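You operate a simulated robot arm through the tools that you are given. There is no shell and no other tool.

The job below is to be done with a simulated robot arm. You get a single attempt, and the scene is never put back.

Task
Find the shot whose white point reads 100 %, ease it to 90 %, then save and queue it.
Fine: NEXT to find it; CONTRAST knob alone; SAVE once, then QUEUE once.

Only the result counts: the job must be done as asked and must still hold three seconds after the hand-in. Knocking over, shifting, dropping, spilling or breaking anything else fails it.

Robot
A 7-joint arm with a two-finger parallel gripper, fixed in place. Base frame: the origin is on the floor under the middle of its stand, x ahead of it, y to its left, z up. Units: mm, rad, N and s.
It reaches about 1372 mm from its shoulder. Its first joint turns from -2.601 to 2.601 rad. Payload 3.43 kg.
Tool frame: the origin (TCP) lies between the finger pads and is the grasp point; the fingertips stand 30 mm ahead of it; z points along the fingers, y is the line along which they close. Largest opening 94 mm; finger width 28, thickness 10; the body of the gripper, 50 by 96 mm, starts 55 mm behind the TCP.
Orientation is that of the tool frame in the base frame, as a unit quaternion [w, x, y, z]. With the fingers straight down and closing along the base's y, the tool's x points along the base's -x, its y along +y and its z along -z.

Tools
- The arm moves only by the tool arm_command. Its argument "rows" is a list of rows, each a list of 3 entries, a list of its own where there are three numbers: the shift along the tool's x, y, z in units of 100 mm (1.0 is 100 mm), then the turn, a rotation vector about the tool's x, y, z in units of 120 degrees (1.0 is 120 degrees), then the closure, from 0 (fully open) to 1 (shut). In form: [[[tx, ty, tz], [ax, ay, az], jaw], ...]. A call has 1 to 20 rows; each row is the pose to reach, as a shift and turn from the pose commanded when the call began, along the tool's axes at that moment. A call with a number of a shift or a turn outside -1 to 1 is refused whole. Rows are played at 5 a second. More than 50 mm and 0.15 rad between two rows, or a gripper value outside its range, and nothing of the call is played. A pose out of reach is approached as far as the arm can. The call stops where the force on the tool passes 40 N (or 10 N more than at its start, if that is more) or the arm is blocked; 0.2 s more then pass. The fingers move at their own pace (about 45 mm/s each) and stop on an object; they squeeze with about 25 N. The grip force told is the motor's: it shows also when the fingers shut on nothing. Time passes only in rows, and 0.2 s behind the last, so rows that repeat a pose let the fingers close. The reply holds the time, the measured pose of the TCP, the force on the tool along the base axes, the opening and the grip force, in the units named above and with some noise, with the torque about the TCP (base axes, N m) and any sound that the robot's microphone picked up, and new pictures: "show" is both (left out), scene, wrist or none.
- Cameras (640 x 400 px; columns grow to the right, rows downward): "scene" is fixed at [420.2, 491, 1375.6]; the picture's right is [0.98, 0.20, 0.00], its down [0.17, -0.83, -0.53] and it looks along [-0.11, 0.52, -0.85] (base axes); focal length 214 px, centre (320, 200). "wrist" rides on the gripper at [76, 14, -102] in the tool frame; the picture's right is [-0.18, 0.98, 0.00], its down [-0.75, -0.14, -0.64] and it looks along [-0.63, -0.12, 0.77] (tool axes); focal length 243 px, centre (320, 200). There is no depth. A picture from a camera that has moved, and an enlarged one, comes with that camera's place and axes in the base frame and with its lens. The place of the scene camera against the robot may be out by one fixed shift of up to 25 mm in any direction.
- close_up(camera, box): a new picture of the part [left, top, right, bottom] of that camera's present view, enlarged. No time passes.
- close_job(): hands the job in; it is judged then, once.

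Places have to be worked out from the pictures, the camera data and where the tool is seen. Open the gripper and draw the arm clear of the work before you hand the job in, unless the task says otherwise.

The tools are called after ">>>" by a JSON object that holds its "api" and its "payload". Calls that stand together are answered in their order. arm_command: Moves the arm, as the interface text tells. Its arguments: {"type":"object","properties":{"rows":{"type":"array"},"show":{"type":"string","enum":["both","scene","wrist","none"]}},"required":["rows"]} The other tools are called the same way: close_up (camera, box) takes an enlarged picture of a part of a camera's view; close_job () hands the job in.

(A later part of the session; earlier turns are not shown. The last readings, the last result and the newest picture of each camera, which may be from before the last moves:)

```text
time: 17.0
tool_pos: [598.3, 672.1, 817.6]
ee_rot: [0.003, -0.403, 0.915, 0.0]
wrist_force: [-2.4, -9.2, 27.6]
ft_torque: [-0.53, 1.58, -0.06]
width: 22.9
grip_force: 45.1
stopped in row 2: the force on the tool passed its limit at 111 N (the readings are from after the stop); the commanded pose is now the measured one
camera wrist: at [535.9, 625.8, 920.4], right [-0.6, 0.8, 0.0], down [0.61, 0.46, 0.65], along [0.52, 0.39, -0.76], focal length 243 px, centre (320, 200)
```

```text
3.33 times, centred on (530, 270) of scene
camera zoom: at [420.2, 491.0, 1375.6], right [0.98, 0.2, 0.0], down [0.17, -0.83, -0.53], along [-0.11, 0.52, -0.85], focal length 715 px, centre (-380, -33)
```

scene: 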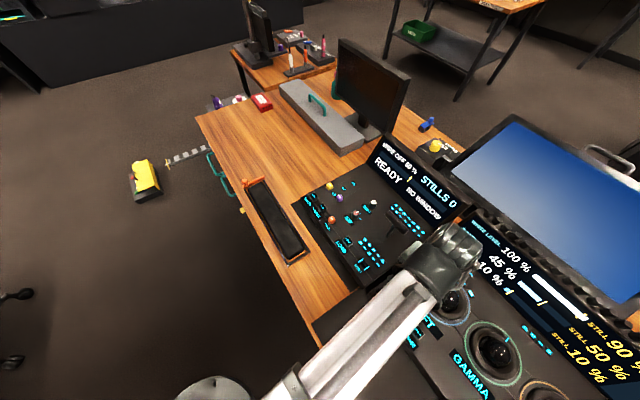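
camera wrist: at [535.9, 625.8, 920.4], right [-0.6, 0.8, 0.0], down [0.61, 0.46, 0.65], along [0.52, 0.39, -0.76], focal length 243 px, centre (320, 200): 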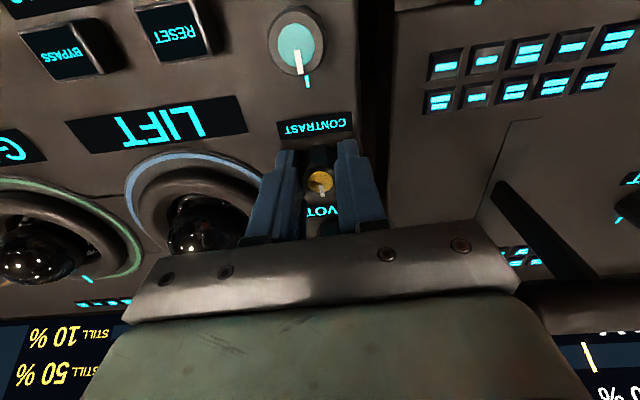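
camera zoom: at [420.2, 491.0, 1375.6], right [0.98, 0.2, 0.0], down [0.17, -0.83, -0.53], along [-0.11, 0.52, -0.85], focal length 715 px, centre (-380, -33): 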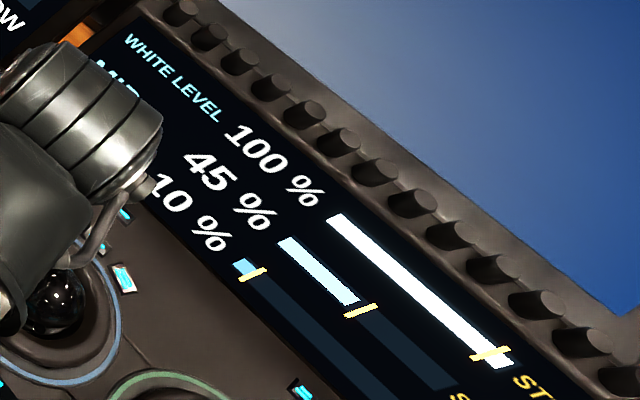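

I mistakenly repeated the downward shift, so the tips pressed onto the panel and the call stopped; the reading is still 100 %. I ease the grip and lift back up to the proper height right away.

>>> {"api": "arm_command", "payload": {"rows": [[[0, 0, -0.03], [0, 0, 0], 0.7], [[0, 0, -0.07], [0, 0, 0], 0.66], [[0, 0, -0.1], [0, 0, 0], 0.62], [[0, 0, -0.1], [0, 0, 0], 0.6]]}}

>>> {"api": "close_up", "payload": {"camera": "scene", "box": [450, 210, 610, 330]}}

>>> {"api": "close_up", "payload": {"camera": "wrist", "box": [240, 60, 400, 200]}}

```text
time: 18.0
tool_pos: [598.7, 674.2, 825.8]
ee_rot: [0.003, -0.403, 0.915, 0.001]
wrist_force: [0.0, -0.2, -0.1]
ft_torque: [-0.01, 0.01, 0.01]
width: 37.6
grip_force: 0.0
camera wrist: at [536.9, 627.4, 927.8], right [-0.6, 0.8, 0.0], down [0.61, 0.46, 0.65], along [0.52, 0.39, -0.76], focal length 243 px, centre (320, 200)
```

scene: 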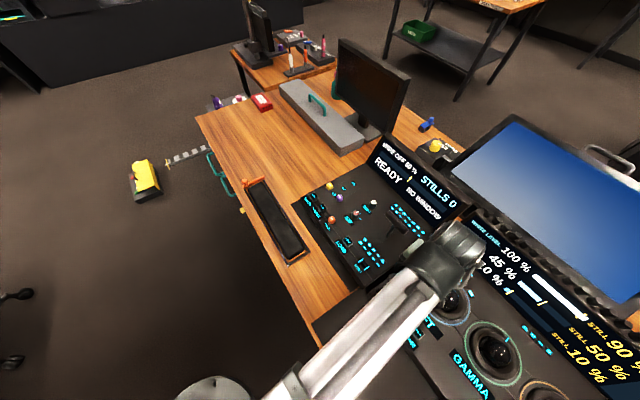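
wrist: 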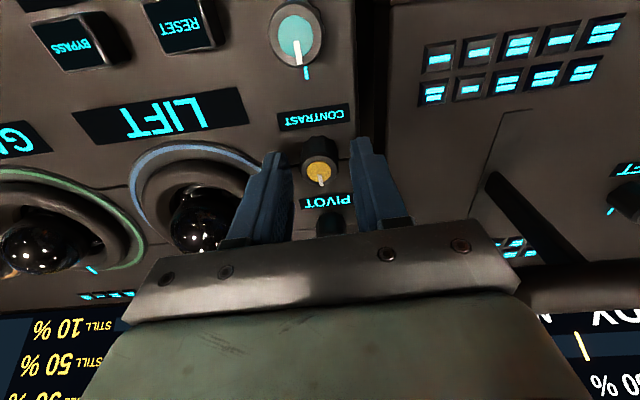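

```text
3.33 times, centred on (530, 270) of scene
camera zoom: at [420.2, 491.0, 1375.6], right [0.98, 0.2, 0.0], down [0.17, -0.83, -0.53], along [-0.11, 0.52, -0.85], focal length 715 px, centre (-380, -33)
```

zoom: 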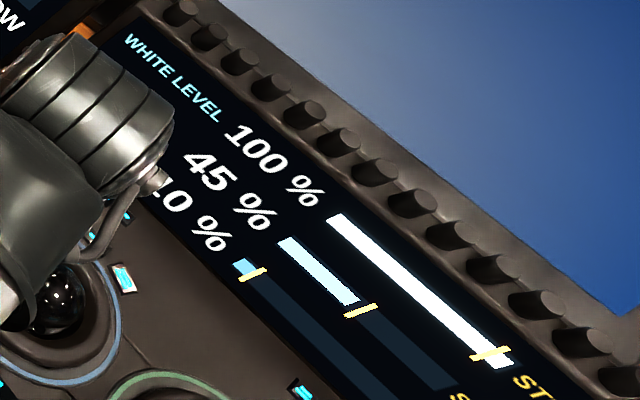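

```text
2.86 times, centred on (320, 130) of wrist
camera zoom: at [536.9, 627.4, 927.8], right [-0.6, 0.8, 0.0], down [0.61, 0.46, 0.65], along [0.52, 0.39, -0.76], focal length 693 px, centre (320, 400)
```

zoom: 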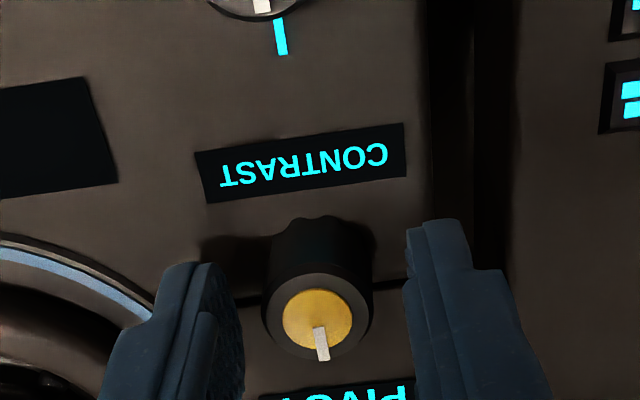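

The panel and controls look intact, reading still 100 %. I nudge back 2 mm to centre on the knob, and close the grip again at this height (no downward shift).

>>> {"api": "arm_command", "payload": {"rows": [[[0.02, 0, 0], [0, 0, 0], 0.62], [[0.02, 0, 0], [0, 0, 0], 0.8], [[0.02, 0, 0], [0, 0, 0], 1], [[0.02, 0, 0], [0, 0, 0], 1], [[0.02, 0, 0], [0, 0, 0], 1]]}}

>>> {"api": "close_up", "payload": {"camera": "wrist", "box": [240, 60, 400, 200]}}

>>> {"api": "close_up", "payload": {"camera": "scene", "box": [450, 210, 610, 330]}}

```text
time: 19.2
tool_pos: [596.9, 672.8, 826.0]
ee_rot: [0.004, -0.402, 0.916, -0.001]
wrist_force: [6.3, -6.5, 0.0]
ft_torque: [0.19, 0.04, -0.01]
width: 22.6
grip_force: 45.3
camera wrist: at [535.8, 625.7, 927.8], right [-0.6, 0.8, 0.0], down [0.61, 0.46, 0.65], along [0.52, 0.39, -0.76], focal length 243 px, centre (320, 200)
```

scene: 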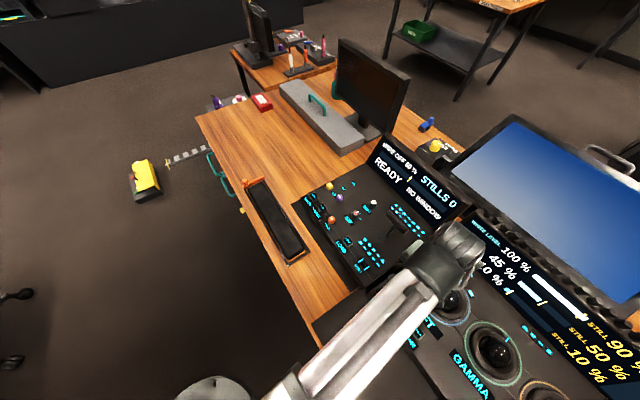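
wrist: 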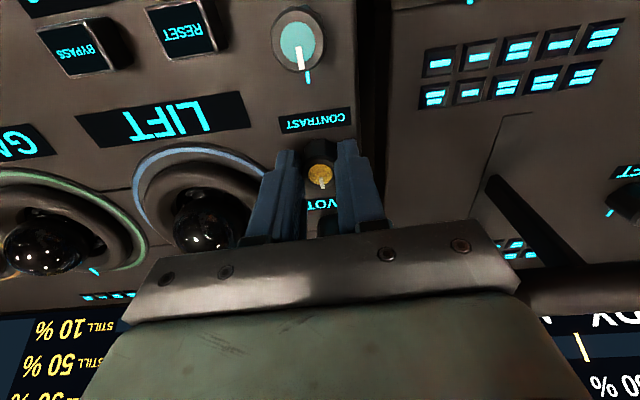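

```text
2.86 times, centred on (320, 130) of wrist
camera zoom: at [535.8, 625.7, 927.8], right [-0.6, 0.8, 0.0], down [0.61, 0.46, 0.65], along [0.52, 0.39, -0.76], focal length 693 px, centre (320, 400)
```

zoom: 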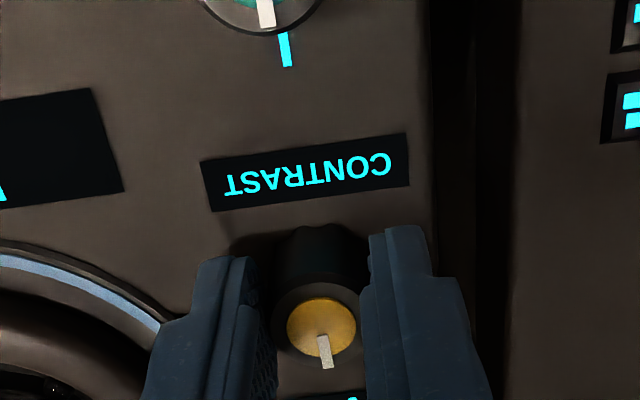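

```text
3.33 times, centred on (530, 270) of scene
camera zoom: at [420.2, 491.0, 1375.6], right [0.98, 0.2, 0.0], down [0.17, -0.83, -0.53], along [-0.11, 0.52, -0.85], focal length 715 px, centre (-380, -33)
```

zoom: 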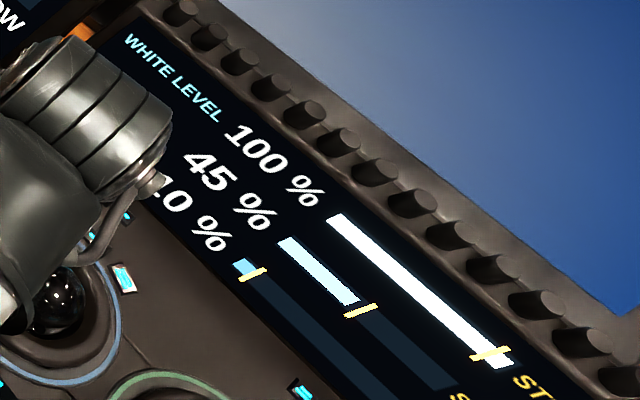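

Gripped again at a safe height, reading 100 %. Now a pure turn of about 10° counter-clockwise with no shift.

>>> {"api": "arm_command", "payload": {"rows": [[[0, 0, 0], [0, 0, -0.03], 1], [[0, 0, 0], [0, 0, -0.06], 1], [[0, 0, 0], [0, 0, -0.08], 1], [[0, 0, 0], [0, 0, -0.08], 1]]}}

>>> {"api": "close_up", "payload": {"camera": "scene", "box": [450, 210, 610, 330]}}

>>> {"api": "close_up", "payload": {"camera": "wrist", "box": [240, 60, 400, 200]}}

```text
time: 20.2
tool_pos: [598.7, 672.5, 825.3]
ee_rot: [0.003, -0.478, 0.878, 0.0]
wrist_force: [9.5, -6.1, -1.3]
ft_torque: [0.24, -0.01, 0.03]
width: 22.6
grip_force: 45.2
camera wrist: at [544.6, 615.8, 927.8], right [-0.73, 0.69, 0.0], down [0.52, 0.55, 0.65], along [0.45, 0.47, -0.76], focal length 243 px, centre (320, 200)
```

scene: 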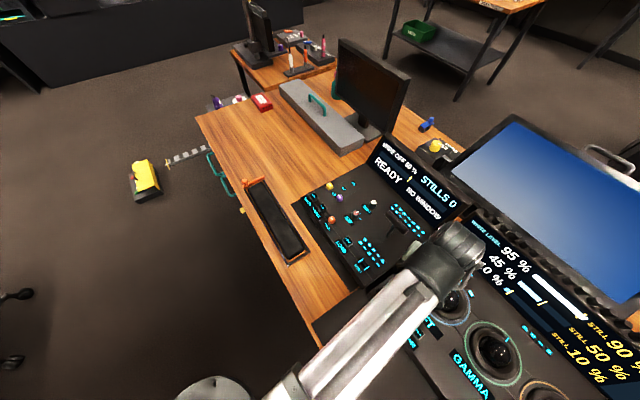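
wrist: 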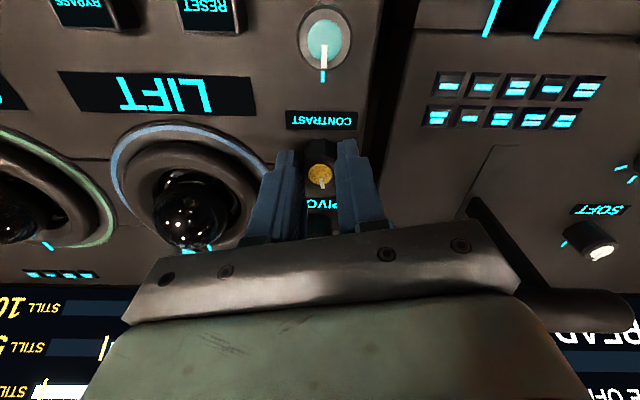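

```text
3.33 times, centred on (530, 270) of scene
camera zoom: at [420.2, 491.0, 1375.6], right [0.98, 0.2, 0.0], down [0.17, -0.83, -0.53], along [-0.11, 0.52, -0.85], focal length 715 px, centre (-380, -33)
```

zoom: 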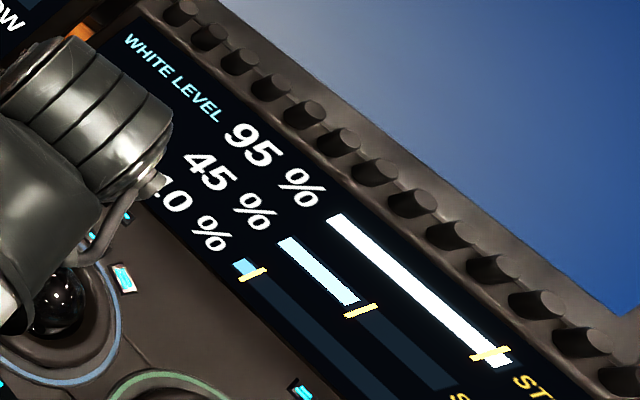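

```text
2.86 times, centred on (320, 130) of wrist
camera zoom: at [544.6, 615.8, 927.8], right [-0.73, 0.69, 0.0], down [0.52, 0.55, 0.65], along [0.45, 0.47, -0.76], focal length 693 px, centre (320, 400)
```

zoom: 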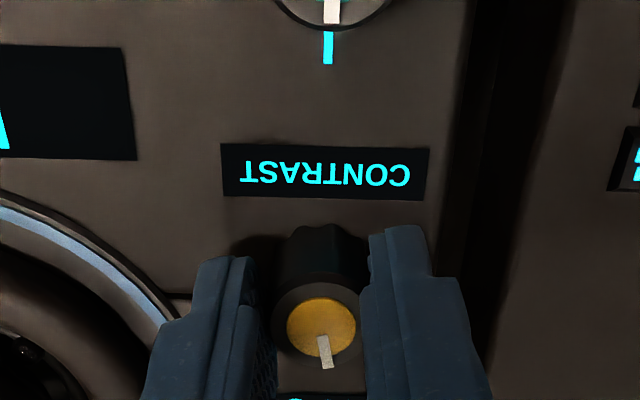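

The white level dropped to 95 % after ~10°, so direction is right. I continue in smaller steps, watching the reading.

>>> {"api": "arm_command", "payload": {"rows": [[[0, 0, 0], [0, 0, -0.02], 1], [[0, 0, 0], [0, 0, -0.035], 1], [[0, 0, 0], [0, 0, -0.035], 1]]}}

>>> {"api": "close_up", "payload": {"camera": "scene", "box": [450, 210, 610, 330]}}

```text
time: 21.0
tool_pos: [598.0, 672.5, 825.2]
ee_rot: [0.004, -0.51, 0.86, 0.0]
wrist_force: [14.4, -5.0, 5.3]
ft_torque: [-0.24, 0.16, -0.03]
width: 22.7
grip_force: 45.5
camera wrist: at [548.8, 612.0, 927.8], right [-0.77, 0.63, 0.0], down [0.48, 0.59, 0.65], along [0.41, 0.5, -0.76], focal length 243 px, centre (320, 200)
```

scene: 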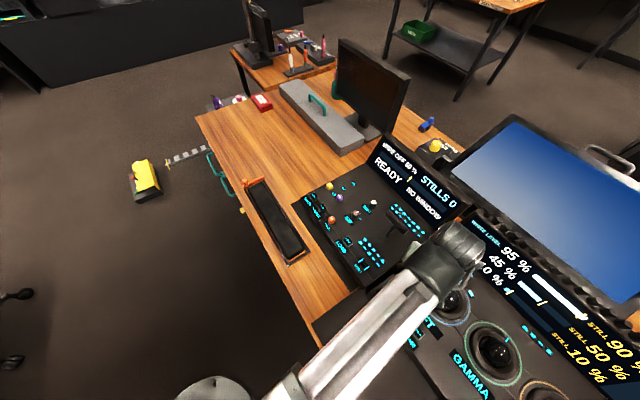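
wrist: 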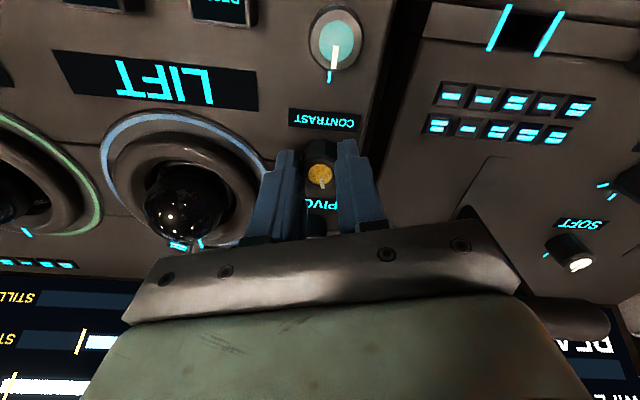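

```text
3.33 times, centred on (530, 270) of scene
camera zoom: at [420.2, 491.0, 1375.6], right [0.98, 0.2, 0.0], down [0.17, -0.83, -0.53], along [-0.11, 0.52, -0.85], focal length 715 px, centre (-380, -33)
```

zoom: 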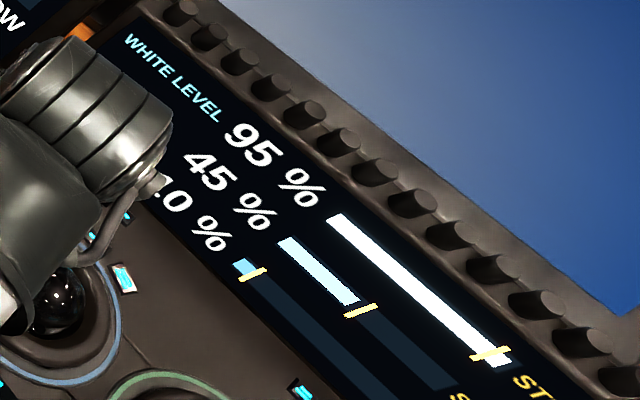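

Still 95 % after 14° total; a side force of ~15 N along the finger axis shows I'm slightly off the knob axis. I shift 1 mm to relieve it and turn 3° more.

>>> {"api": "arm_command", "payload": {"rows": [[[0, -0.005, 0], [0, 0, 0], 1], [[0, -0.01, 0], [0, 0, -0.01], 1], [[0, -0.01, 0], [0, 0, -0.025], 1], [[0, -0.01, 0], [0, 0, -0.025], 1]]}}

>>> {"api": "close_up", "payload": {"camera": "scene", "box": [450, 210, 610, 330]}}

>>> {"api": "close_up", "payload": {"camera": "wrist", "box": [240, 60, 400, 200]}}

```text
time: 22.0
tool_pos: [599.9, 672.7, 826.0]
ee_rot: [0.005, -0.532, 0.847, 0.0]
wrist_force: [9.6, -0.4, 9.6]
ft_torque: [-0.03, 0.27, -0.03]
width: 22.5
grip_force: 45.1
camera wrist: at [552.3, 609.3, 927.8], right [-0.81, 0.59, 0.0], down [0.45, 0.62, 0.65], along [0.38, 0.52, -0.76], focal length 243 px, centre (320, 200)
```

scene: 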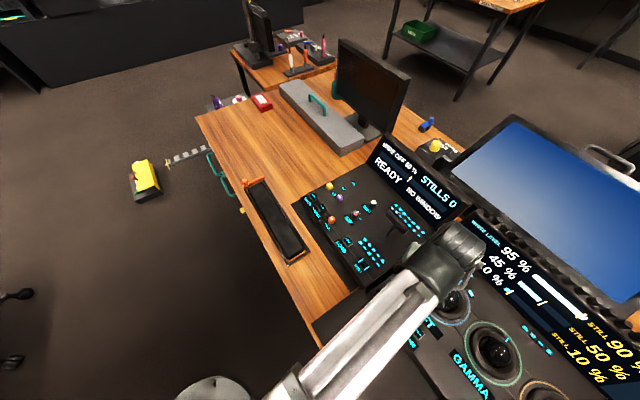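
wrist: 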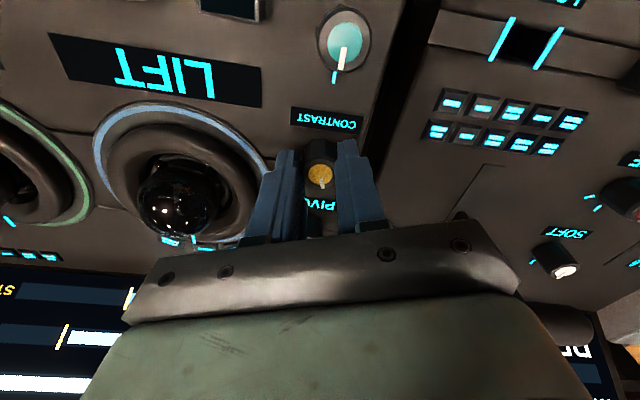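

```text
3.33 times, centred on (530, 270) of scene
camera zoom: at [420.2, 491.0, 1375.6], right [0.98, 0.2, 0.0], down [0.17, -0.83, -0.53], along [-0.11, 0.52, -0.85], focal length 715 px, centre (-380, -33)
```

zoom: 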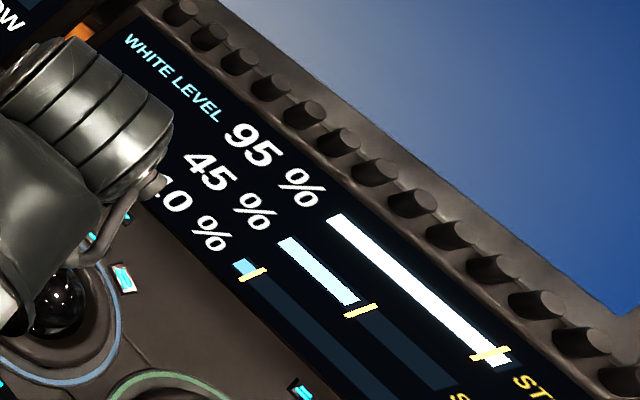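

```text
2.86 times, centred on (320, 130) of wrist
camera zoom: at [552.3, 609.3, 927.8], right [-0.81, 0.59, 0.0], down [0.45, 0.62, 0.65], along [0.38, 0.52, -0.76], focal length 693 px, centre (320, 400)
```

zoom: 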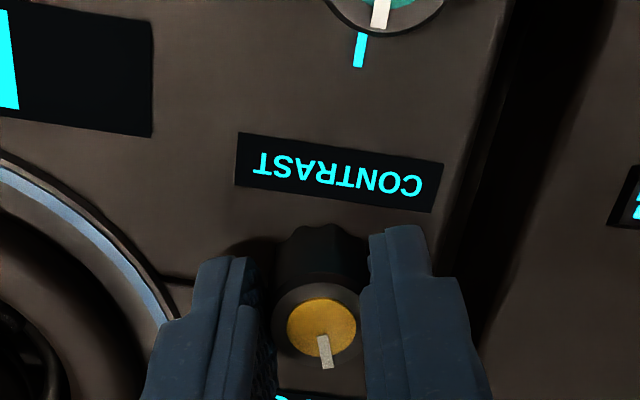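

Still 95 % at ~19° in total; readings probably change in 5 % steps. I lift 0.5 mm to ease the vertical force and turn about 4° further.

>>> {"api": "arm_command", "payload": {"rows": [[[0, -0.005, -0.005], [0, 0, -0.01], 1], [[0, -0.005, -0.005], [0, 0, -0.025], 1], [[0, -0.005, -0.005], [0, 0, -0.035], 1], [[0, -0.005, -0.005], [0, 0, -0.035], 1]], "show": "scene"}}

>>> {"api": "close_up", "payload": {"camera": "scene", "box": [450, 210, 610, 330]}}

```text
time: 23.0
tool_pos: [597.8, 673.5, 825.9]
ee_rot: [0.002, -0.562, 0.827, -0.001]
wrist_force: [-0.3, -2.5, -5.0]
ft_torque: [1.27, -0.01, 0.03]
width: 22.3
grip_force: 45.0
```

scene: 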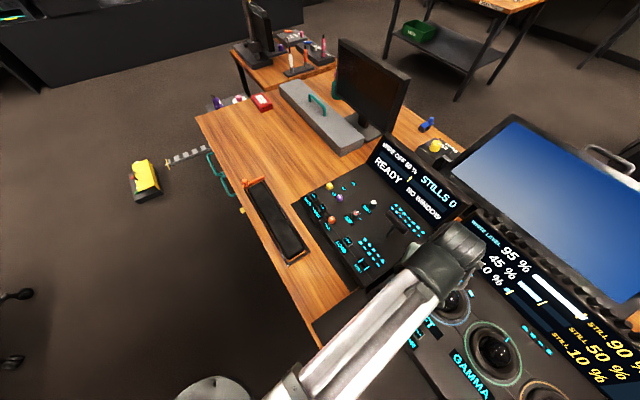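

```text
3.33 times, centred on (530, 270) of scene
camera zoom: at [420.2, 491.0, 1375.6], right [0.98, 0.2, 0.0], down [0.17, -0.83, -0.53], along [-0.11, 0.52, -0.85], focal length 715 px, centre (-380, -33)
```

zoom: 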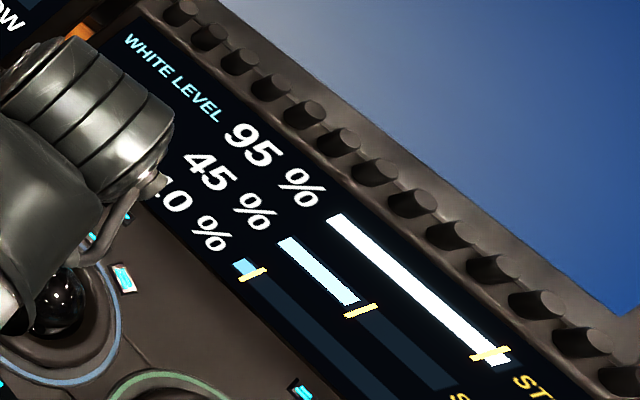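

Turned ~23° total and still 95 %. I keep turning in ~4° steps while watching the reading and forces.

>>> {"api": "arm_command", "payload": {"rows": [[[0, 0, 0], [0, 0, -0.01], 1], [[0, 0, 0], [0, 0, -0.025], 1], [[0, 0, 0], [0, 0, -0.035], 1], [[0, 0, 0], [0, 0, -0.035], 1]], "show": "scene"}}

>>> {"api": "close_up", "payload": {"camera": "scene", "box": [450, 210, 610, 330]}}

>>> {"api": "close_up", "payload": {"camera": "wrist", "box": [240, 60, 400, 200]}}

```text
time: 24.0
tool_pos: [598.1, 673.1, 825.7]
ee_rot: [0.002, -0.593, 0.806, 0.0]
wrist_force: [-3.5, -3.1, -12.1]
ft_torque: [0.27, 0.48, 0.0]
width: 22.5
grip_force: 45.7
```

scene: 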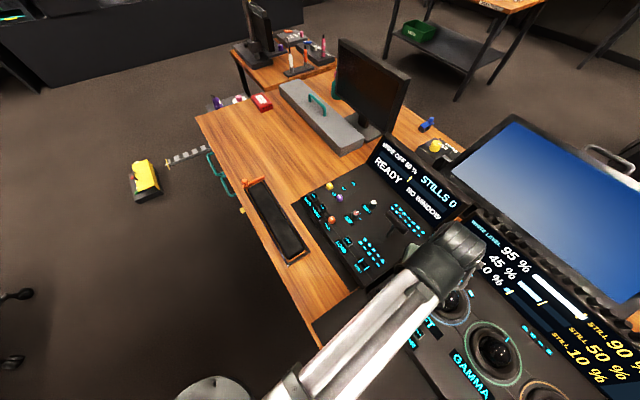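

```text
3.33 times, centred on (530, 270) of scene
camera zoom: at [420.2, 491.0, 1375.6], right [0.98, 0.2, 0.0], down [0.17, -0.83, -0.53], along [-0.11, 0.52, -0.85], focal length 715 px, centre (-380, -33)
```

zoom: 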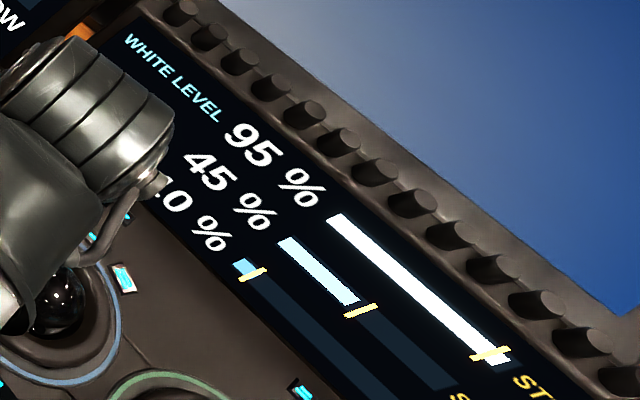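

```text
2.86 times, centred on (320, 130) of wrist
camera zoom: at [562.3, 603.5, 928.0], right [-0.88, 0.47, 0.0], down [0.36, 0.68, 0.65], along [0.3, 0.57, -0.76], focal length 693 px, centre (320, 400)
```

zoom: 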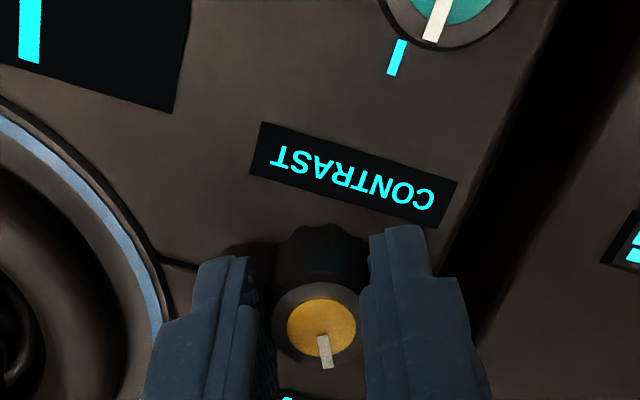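

Now ~28° turned, still 95 %, and the pointer turns with the fingers (no slip). I ease the vertical pull by 0.4 mm and continue.

>>> {"api": "arm_command", "payload": {"rows": [[[0, 0, 0.004], [0, 0, -0.01], 1], [[0, 0, 0.004], [0, 0, -0.02], 1], [[0, 0, 0.004], [0, 0, -0.03], 1], [[0, 0, 0.004], [0, 0, -0.03], 1]], "show": "scene"}}

>>> {"api": "close_up", "payload": {"camera": "scene", "box": [450, 210, 610, 330]}}

```text
time: 25.0
tool_pos: [598.0, 672.4, 825.7]
ee_rot: [0.001, -0.619, 0.786, 0.0]
wrist_force: [-11.6, -5.7, -10.9]
ft_torque: [0.32, 0.66, 0.01]
width: 22.5
grip_force: 45.3
```

scene: 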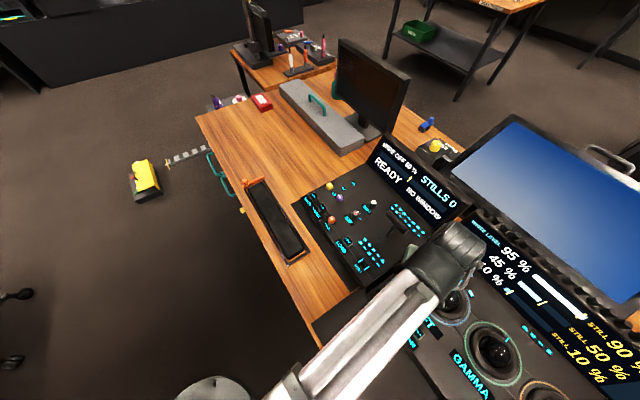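

```text
3.33 times, centred on (530, 270) of scene
camera zoom: at [420.2, 491.0, 1375.6], right [0.98, 0.2, 0.0], down [0.17, -0.83, -0.53], along [-0.11, 0.52, -0.85], focal length 715 px, centre (-380, -33)
```

zoom: 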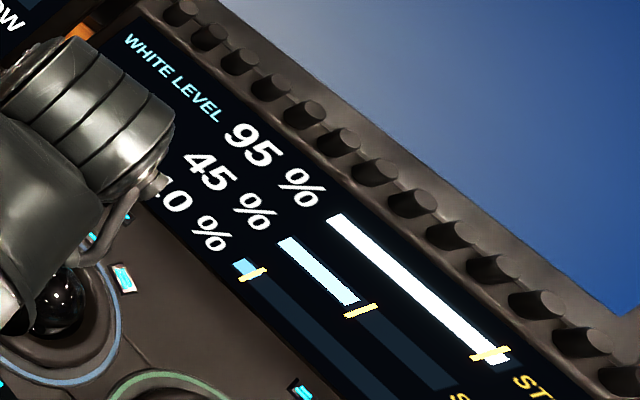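

The bar seems to shrink gradually; I zoom on the bar end near the yellow 90 % still marker for a finer reading.

>>> {"api": "close_up", "payload": {"camera": "scene", "box": [560, 290, 610, 330]}}

>>> {"api": "close_up", "payload": {"camera": "scene", "box": [520, 260, 600, 330]}}

```text
10.00 times, centred on (585, 310) of scene
camera zoom: at [420.2, 491.0, 1375.6], right [0.98, 0.2, 0.0], down [0.17, -0.83, -0.53], along [-0.11, 0.52, -0.85], focal length 2145 px, centre (-2330, -900)
```

zoom: 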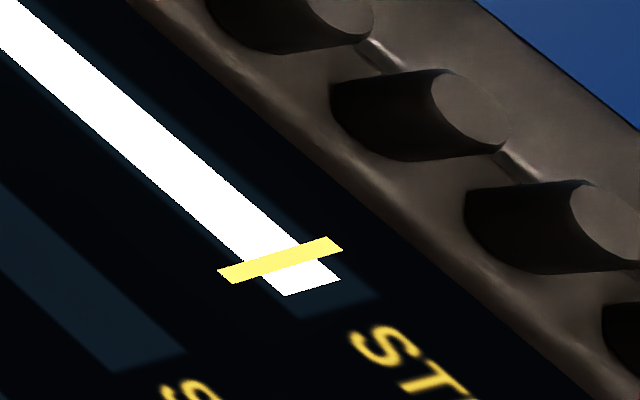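

```text
5.71 times, centred on (560, 295) of scene
camera zoom: at [420.2, 491.0, 1375.6], right [0.98, 0.2, 0.0], down [0.17, -0.83, -0.53], along [-0.11, 0.52, -0.85], focal length 1226 px, centre (-1051, -343)
```

zoom: 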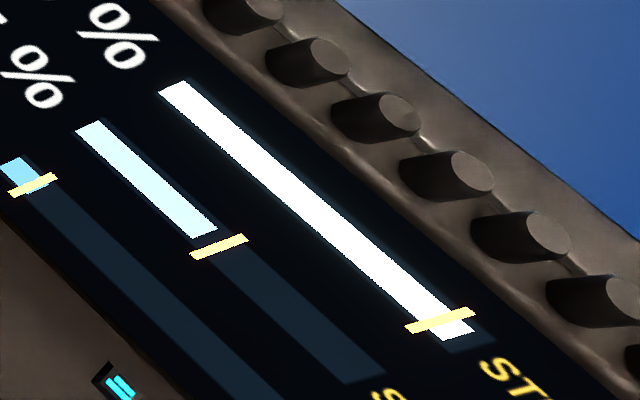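

The bar gives a finer reading: about 95.5 % versus the marker at 90 %, so the value is continuous and needs roughly 38° more. Since side forces have built up, I release, re-centre and re-grip first.

>>> {"api": "arm_command", "payload": {"rows": [[[0, 0, 0], [0, 0, 0], 0.68], [[0, 0, 0], [0, 0, 0], 0.64], [[0, 0, 0], [0, 0, 0], 0.64]]}}

>>> {"api": "close_up", "payload": {"camera": "wrist", "box": [240, 60, 400, 200]}}

>>> {"api": "close_up", "payload": {"camera": "scene", "box": [560, 290, 610, 330]}}

>>> {"api": "close_up", "payload": {"camera": "scene", "box": [450, 210, 610, 330]}}

```text
time: 25.8
tool_pos: [599.2, 673.5, 824.4]
ee_rot: [0.004, -0.618, 0.786, -0.001]
wrist_force: [-0.3, 0.5, -0.4]
ft_torque: [0.0, -0.05, 0.01]
width: 34.0
grip_force: 0.0
camera wrist: at [567.4, 601.7, 928.2], right [-0.91, 0.41, 0.0], down [0.31, 0.7, 0.65], along [0.27, 0.59, -0.76], focal length 243 px, centre (320, 200)
```

scene: 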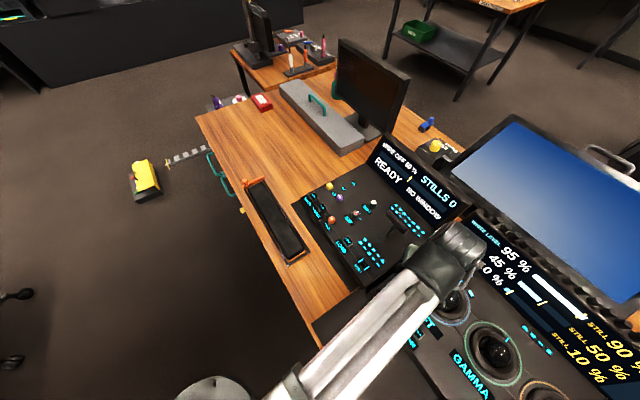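
wrist: 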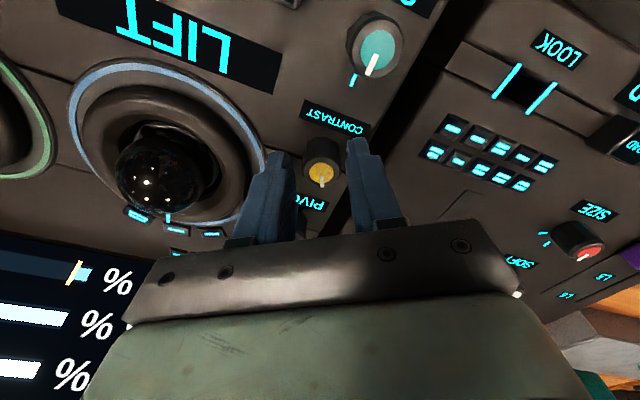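

```text
2.86 times, centred on (320, 130) of wrist
camera zoom: at [567.4, 601.7, 928.2], right [-0.91, 0.41, 0.0], down [0.31, 0.7, 0.65], along [0.27, 0.59, -0.76], focal length 693 px, centre (320, 400)
```

zoom: 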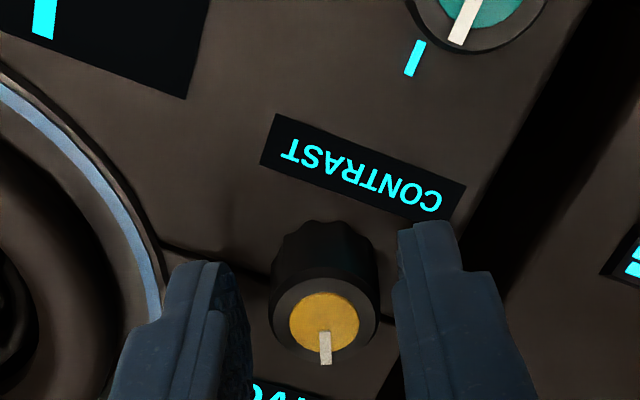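

```text
10.00 times, centred on (585, 310) of scene
camera zoom: at [420.2, 491.0, 1375.6], right [0.98, 0.2, 0.0], down [0.17, -0.83, -0.53], along [-0.11, 0.52, -0.85], focal length 2145 px, centre (-2330, -900)
```

zoom: 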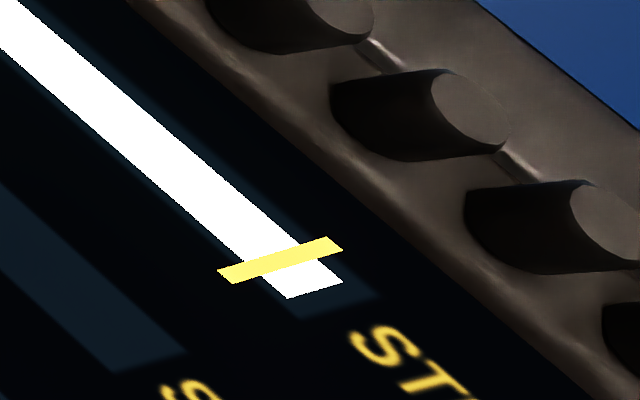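

```text
3.33 times, centred on (530, 270) of scene
camera zoom: at [420.2, 491.0, 1375.6], right [0.98, 0.2, 0.0], down [0.17, -0.83, -0.53], along [-0.11, 0.52, -0.85], focal length 715 px, centre (-380, -33)
```

zoom: 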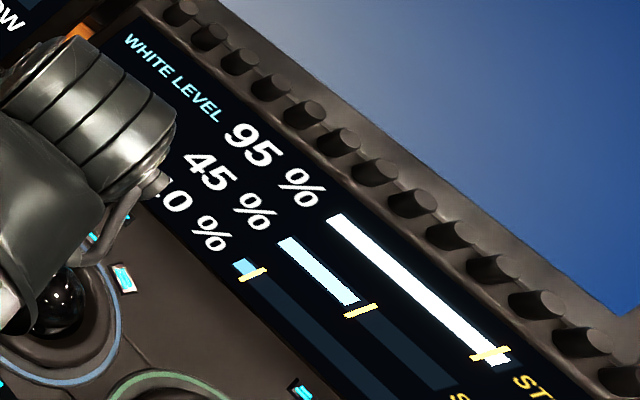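

The knob is well-centred between the fingers and the value holds. I re-grip and turn ~8° more, then measure the bar.

>>> {"api": "arm_command", "payload": {"rows": [[[0, 0.004, 0], [0, 0, 0], 0.7], [[0, 0.004, 0], [0, 0, 0], 0.85], [[0, 0.004, 0], [0, 0, 0], 1], [[0, 0.004, 0], [0, 0, 0], 1]], "show": "none"}}

>>> {"api": "close_up", "payload": {"camera": "scene", "box": [560, 290, 610, 330]}}

>>> {"api": "arm_command", "payload": {"rows": [[[0, 0, 0], [0, 0, -0.02], 1], [[0, 0, 0], [0, 0, -0.045], 1], [[0, 0, 0], [0, 0, -0.07], 1], [[0, 0, 0], [0, 0, -0.07], 1]], "show": "none"}}

>>> {"api": "close_up", "payload": {"camera": "scene", "box": [560, 290, 610, 330]}}

>>> {"api": "close_up", "payload": {"camera": "scene", "box": [450, 210, 610, 330]}}

```text
time: 26.8
tool_pos: [598.9, 673.2, 825.6]
ee_rot: [0.004, -0.618, 0.786, 0.0]
wrist_force: [-2.3, 0.2, 0.7]
ft_torque: [0.09, 0.53, 0.05]
width: 22.3
grip_force: 45.1
```

```text
10.00 times, centred on (585, 310) of scene
camera zoom: at [420.2, 491.0, 1375.6], right [0.98, 0.2, 0.0], down [0.17, -0.83, -0.53], along [-0.11, 0.52, -0.85], focal length 2145 px, centre (-2330, -900)
```

zoom: 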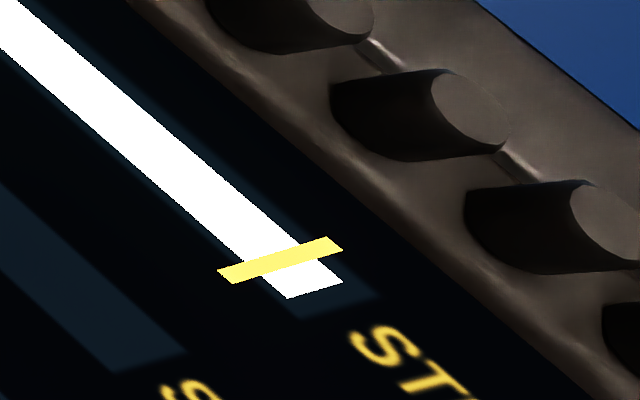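

```text
time: 27.8
tool_pos: [599.4, 673.1, 825.1]
ee_rot: [0.004, -0.673, 0.739, -0.001]
wrist_force: [1.1, 6.2, 0.1]
ft_torque: [0.27, 0.38, -0.01]
width: 22.4
grip_force: 45.7
```

```text
10.00 times, centred on (585, 310) of scene
camera zoom: at [420.2, 491.0, 1375.6], right [0.98, 0.2, 0.0], down [0.17, -0.83, -0.53], along [-0.11, 0.52, -0.85], focal length 2145 px, centre (-2330, -900)
```

zoom: 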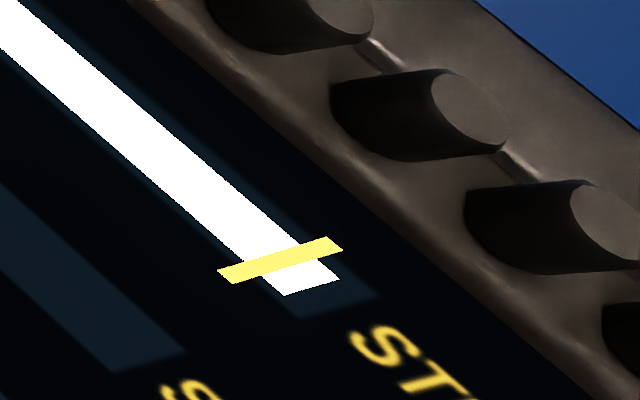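

```text
3.33 times, centred on (530, 270) of scene
camera zoom: at [420.2, 491.0, 1375.6], right [0.98, 0.2, 0.0], down [0.17, -0.83, -0.53], along [-0.11, 0.52, -0.85], focal length 715 px, centre (-380, -33)
```

zoom: 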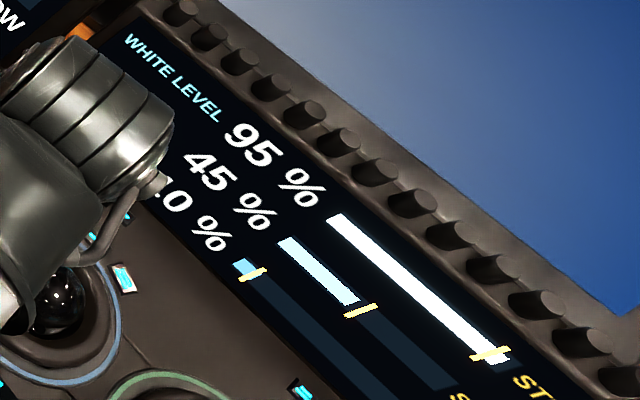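

The bar moved only slightly for 8°. I zoom harder at the bar end to measure precisely, and check the knob pointer in the wrist view for slip.

>>> {"api": "close_up", "payload": {"camera": "scene", "box": [574, 308, 594, 324]}}

>>> {"api": "close_up", "payload": {"camera": "wrist", "box": [290, 150, 350, 200]}}

>>> {"api": "close_up", "payload": {"camera": "wrist", "box": [0, 200, 160, 400]}}

```text
16.00 times, centred on (584, 316) of scene
camera zoom: at [420.2, 491.0, 1375.6], right [0.98, 0.2, 0.0], down [0.17, -0.83, -0.53], along [-0.11, 0.52, -0.85], focal length 3432 px, centre (-3904, -1656)
```

zoom: 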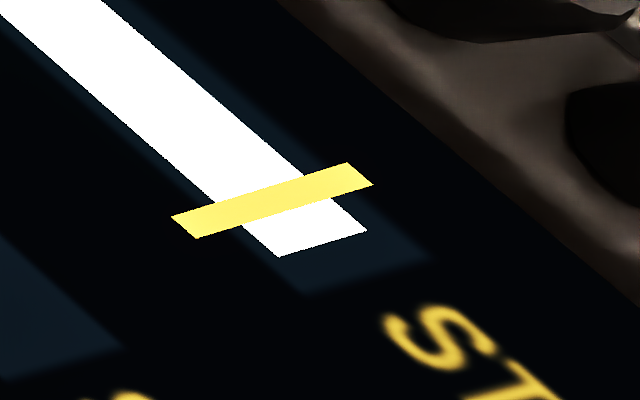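

```text
8.00 times, centred on (320, 175) of wrist
camera zoom: at [577.4, 597.8, 928.0], right [-0.96, 0.27, -0.01], down [0.21, 0.73, 0.65], along [0.18, 0.62, -0.76], focal length 1941 px, centre (320, 400)
```

zoom: 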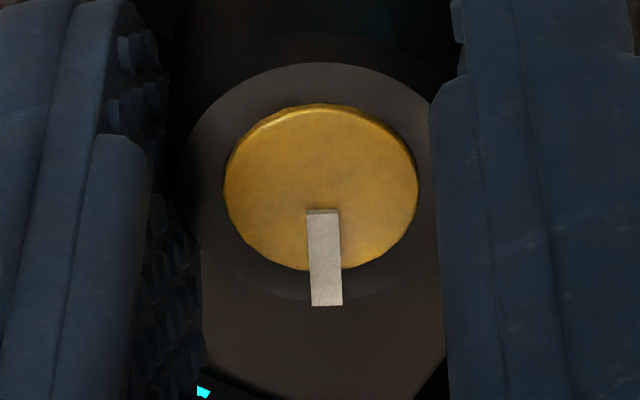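

```text
2.00 times, centred on (80, 300) of wrist
camera zoom: at [577.4, 597.8, 928.0], right [-0.96, 0.27, -0.01], down [0.21, 0.73, 0.65], along [0.18, 0.62, -0.76], focal length 485 px, centre (800, 0)
```

zoom: 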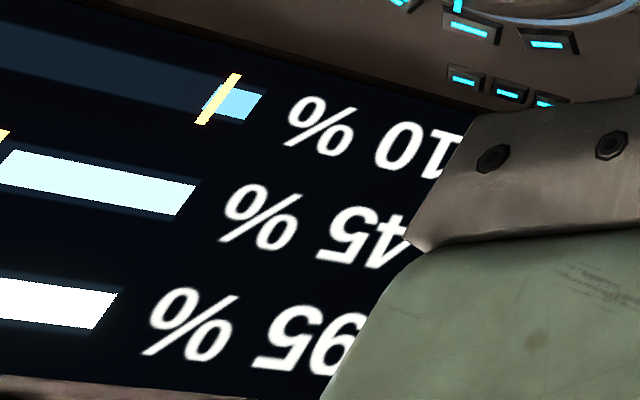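

By the bar, the value is ≈95.4 % with the marker at 90. I turn another ~8° and measure the same zoom to get the rate.

>>> {"api": "arm_command", "payload": {"rows": [[[0, 0, 0], [0, 0, -0.025], 1], [[0, 0, 0], [0, 0, -0.05], 1], [[0, 0, 0], [0, 0, -0.07], 1], [[0, 0, 0], [0, 0, -0.07], 1]], "show": "none"}}

>>> {"api": "close_up", "payload": {"camera": "scene", "box": [574, 308, 594, 324]}}

>>> {"api": "close_up", "payload": {"camera": "wrist", "box": [290, 150, 350, 200]}}

>>> {"api": "close_up", "payload": {"camera": "scene", "box": [450, 210, 610, 330]}}

```text
time: 28.8
tool_pos: [598.3, 673.2, 825.5]
ee_rot: [-0.005, 0.726, -0.688, 0.001]
wrist_force: [6.7, 15.9, 9.5]
ft_torque: [0.35, 0.29, 0.01]
width: 22.6
grip_force: 45.3
```

```text
16.00 times, centred on (584, 316) of scene
camera zoom: at [420.2, 491.0, 1375.6], right [0.98, 0.2, 0.0], down [0.17, -0.83, -0.53], along [-0.11, 0.52, -0.85], focal length 3432 px, centre (-3904, -1656)
```

zoom: 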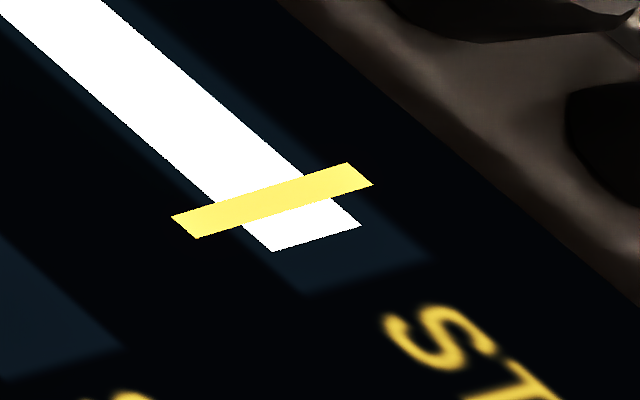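

```text
8.00 times, centred on (320, 175) of wrist
camera zoom: at [588.5, 595.3, 927.9], right [-0.99, 0.13, -0.01], down [0.1, 0.76, 0.65], along [0.09, 0.64, -0.76], focal length 1941 px, centre (320, 400)
```

zoom: 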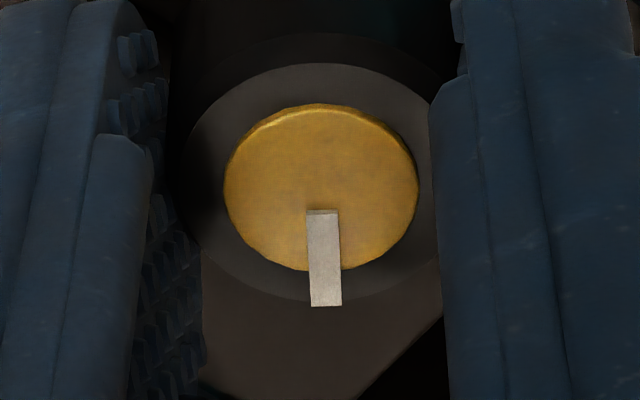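

```text
3.33 times, centred on (530, 270) of scene
camera zoom: at [420.2, 491.0, 1375.6], right [0.98, 0.2, 0.0], down [0.17, -0.83, -0.53], along [-0.11, 0.52, -0.85], focal length 715 px, centre (-380, -33)
```

zoom: 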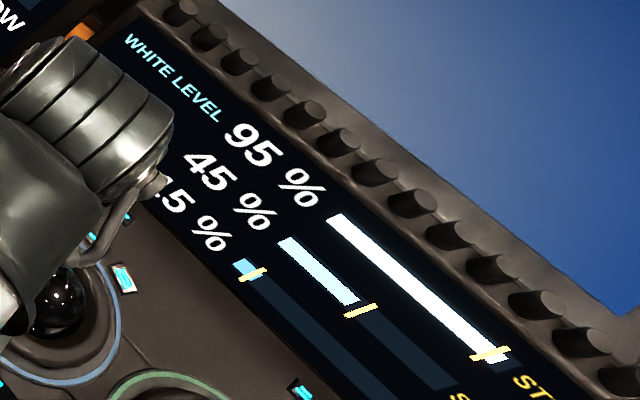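

BLACK LEVEL now shows 15 %, as lowering contrast compresses both ends; white is ≈94.8 % by the bar, so displays round to 5 %. Rate is ~0.075 %/°, so about 60° more. I relieve the side force by 0.5 mm and keep turning.

>>> {"api": "arm_command", "payload": {"rows": [[[-0.003, -0.001, -0.001], [0, 0, -0.01], 1], [[-0.005, -0.002, -0.002], [0, 0, -0.035], 1], [[-0.005, -0.002, -0.002], [0, 0, -0.06], 1], [[-0.005, -0.002, -0.002], [0, 0, -0.08], 1], [[-0.005, -0.002, -0.002], [0, 0, -0.08], 1]], "show": "none"}}

>>> {"api": "close_up", "payload": {"camera": "scene", "box": [574, 308, 594, 324]}}

>>> {"api": "close_up", "payload": {"camera": "wrist", "box": [240, 60, 400, 200]}}

```text
time: 30.0
tool_pos: [598.4, 673.0, 825.3]
ee_rot: [-0.004, 0.781, -0.625, 0.0]
wrist_force: [2.8, 15.1, 4.2]
ft_torque: [1.17, 0.56, -0.01]
width: 22.4
grip_force: 44.9
```

```text
16.00 times, centred on (584, 316) of scene
camera zoom: at [420.2, 491.0, 1375.6], right [0.98, 0.2, 0.0], down [0.17, -0.83, -0.53], along [-0.11, 0.52, -0.85], focal length 3432 px, centre (-3904, -1656)
```

zoom: 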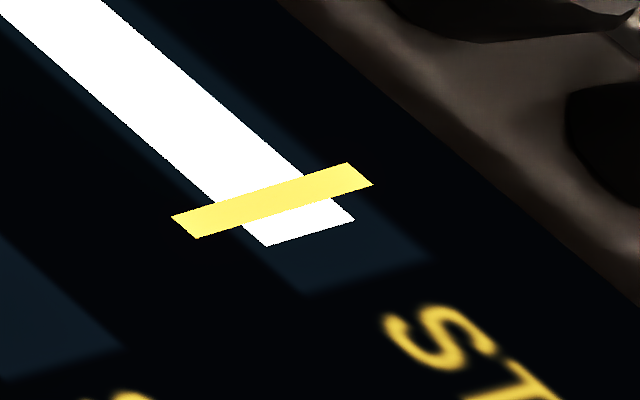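

```text
2.86 times, centred on (320, 130) of wrist
camera zoom: at [601.7, 594.8, 928.1], right [-1.0, -0.04, -0.01], down [-0.03, 0.76, 0.64], along [-0.02, 0.64, -0.76], focal length 693 px, centre (320, 400)
```

zoom: 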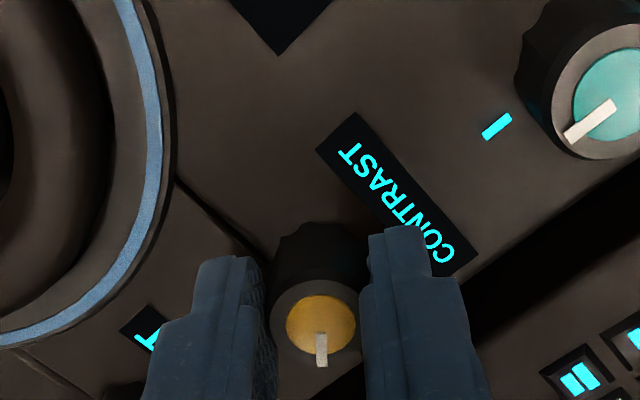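

Bar now ≈94.1 % (10° gave 0.7 %). I release the knob, remove the small tool tilt, and will wind the wrist back ~60° for a fresh grip.

>>> {"api": "arm_command", "payload": {"rows": [[[0, 0, 0], [0, 0, 0], 0.68], [[0, 0, 0], [-0.003, 0.0024, 0], 0.6], [[0, 0, 0], [-0.003, 0.0024, 0], 0.6], [[0, 0, 0], [-0.003, 0.0024, 0], 0.6]], "show": "none"}}

>>> {"api": "close_up", "payload": {"camera": "wrist", "box": [240, 60, 400, 200]}}

>>> {"api": "close_up", "payload": {"camera": "scene", "box": [574, 308, 594, 324]}}

```text
time: 31.0
tool_pos: [598.6, 671.8, 826.6]
ee_rot: [0.0, 0.781, -0.624, 0.002]
wrist_force: [-0.3, -0.7, 0.1]
ft_torque: [0.0, 0.0, -0.01]
width: 37.4
grip_force: 0.0
```

```text
2.86 times, centred on (320, 130) of wrist
camera zoom: at [602.0, 595.1, 928.8], right [-1.0, -0.04, 0.0], down [-0.03, 0.77, 0.64], along [-0.02, 0.64, -0.77], focal length 693 px, centre (320, 400)
```

zoom: 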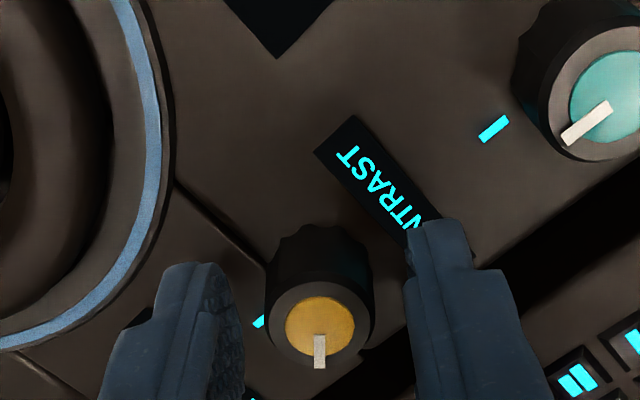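

```text
16.00 times, centred on (584, 316) of scene
camera zoom: at [420.2, 491.0, 1375.6], right [0.98, 0.2, 0.0], down [0.17, -0.83, -0.53], along [-0.11, 0.52, -0.85], focal length 3432 px, centre (-3904, -1656)
```

zoom: 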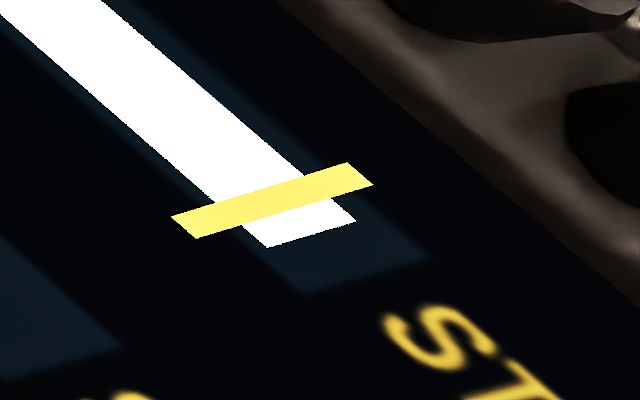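

Centred on the knob; value held at ≈94.1 %. I wind the open gripper back clockwise by 60° around the knob.

>>> {"api": "arm_command", "payload": {"rows": [[[0, 0, 0], [0, 0, 0.0625], 0.6], [[0, 0, 0], [0, 0, 0.125], 0.6], [[0, 0, 0], [0, 0, 0.1875], 0.6], [[0, 0, 0], [0, 0, 0.25], 0.6], [[0, 0, 0], [0, 0, 0.3125], 0.6], [[0, 0, 0], [0, 0, 0.375], 0.6], [[0, 0, 0], [0, 0, 0.4375], 0.6], [[0, 0, 0], [0, 0, 0.5], 0.6], [[0, 0, 0], [0, 0, 0.5], 0.6]], "show": "scene"}}

>>> {"api": "close_up", "payload": {"camera": "wrist", "box": [240, 60, 400, 200]}}

>>> {"api": "close_up", "payload": {"camera": "scene", "box": [574, 308, 594, 324]}}

```text
time: 33.0
tool_pos: [597.2, 672.6, 826.6]
ee_rot: [0.0, -0.363, 0.932, -0.002]
wrist_force: [-1.2, -0.3, -0.4]
ft_torque: [-0.04, 0.01, 0.01]
width: 37.6
grip_force: 0.0
```

scene: 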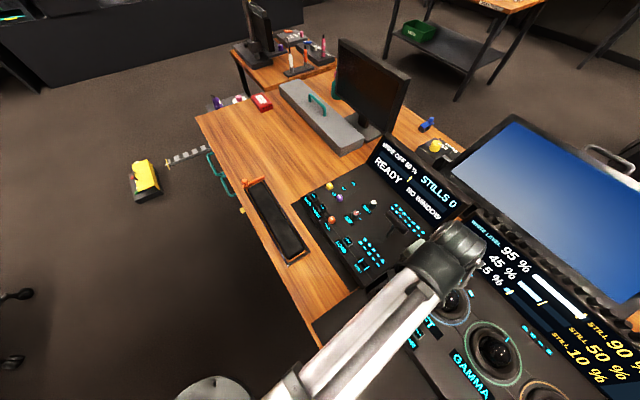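

```text
2.86 times, centred on (320, 130) of wrist
camera zoom: at [533.1, 632.3, 928.5], right [-0.53, 0.85, 0.0], down [0.65, 0.41, 0.64], along [0.55, 0.34, -0.77], focal length 693 px, centre (320, 400)
```

zoom: 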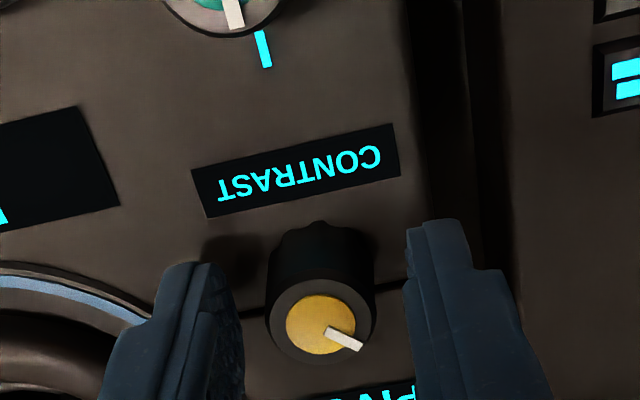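

```text
16.00 times, centred on (584, 316) of scene
camera zoom: at [420.2, 491.0, 1375.6], right [0.98, 0.2, 0.0], down [0.17, -0.83, -0.53], along [-0.11, 0.52, -0.85], focal length 3432 px, centre (-3904, -1656)
```

zoom: 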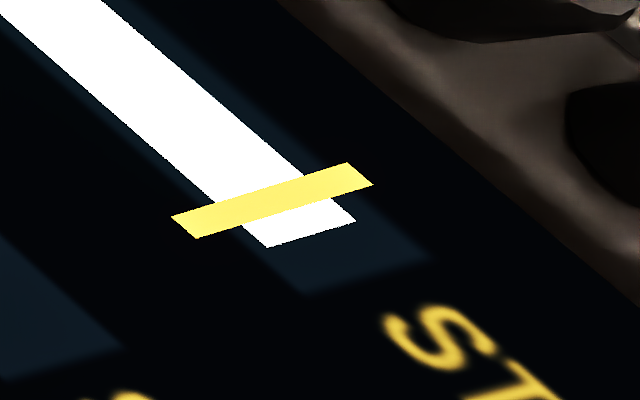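

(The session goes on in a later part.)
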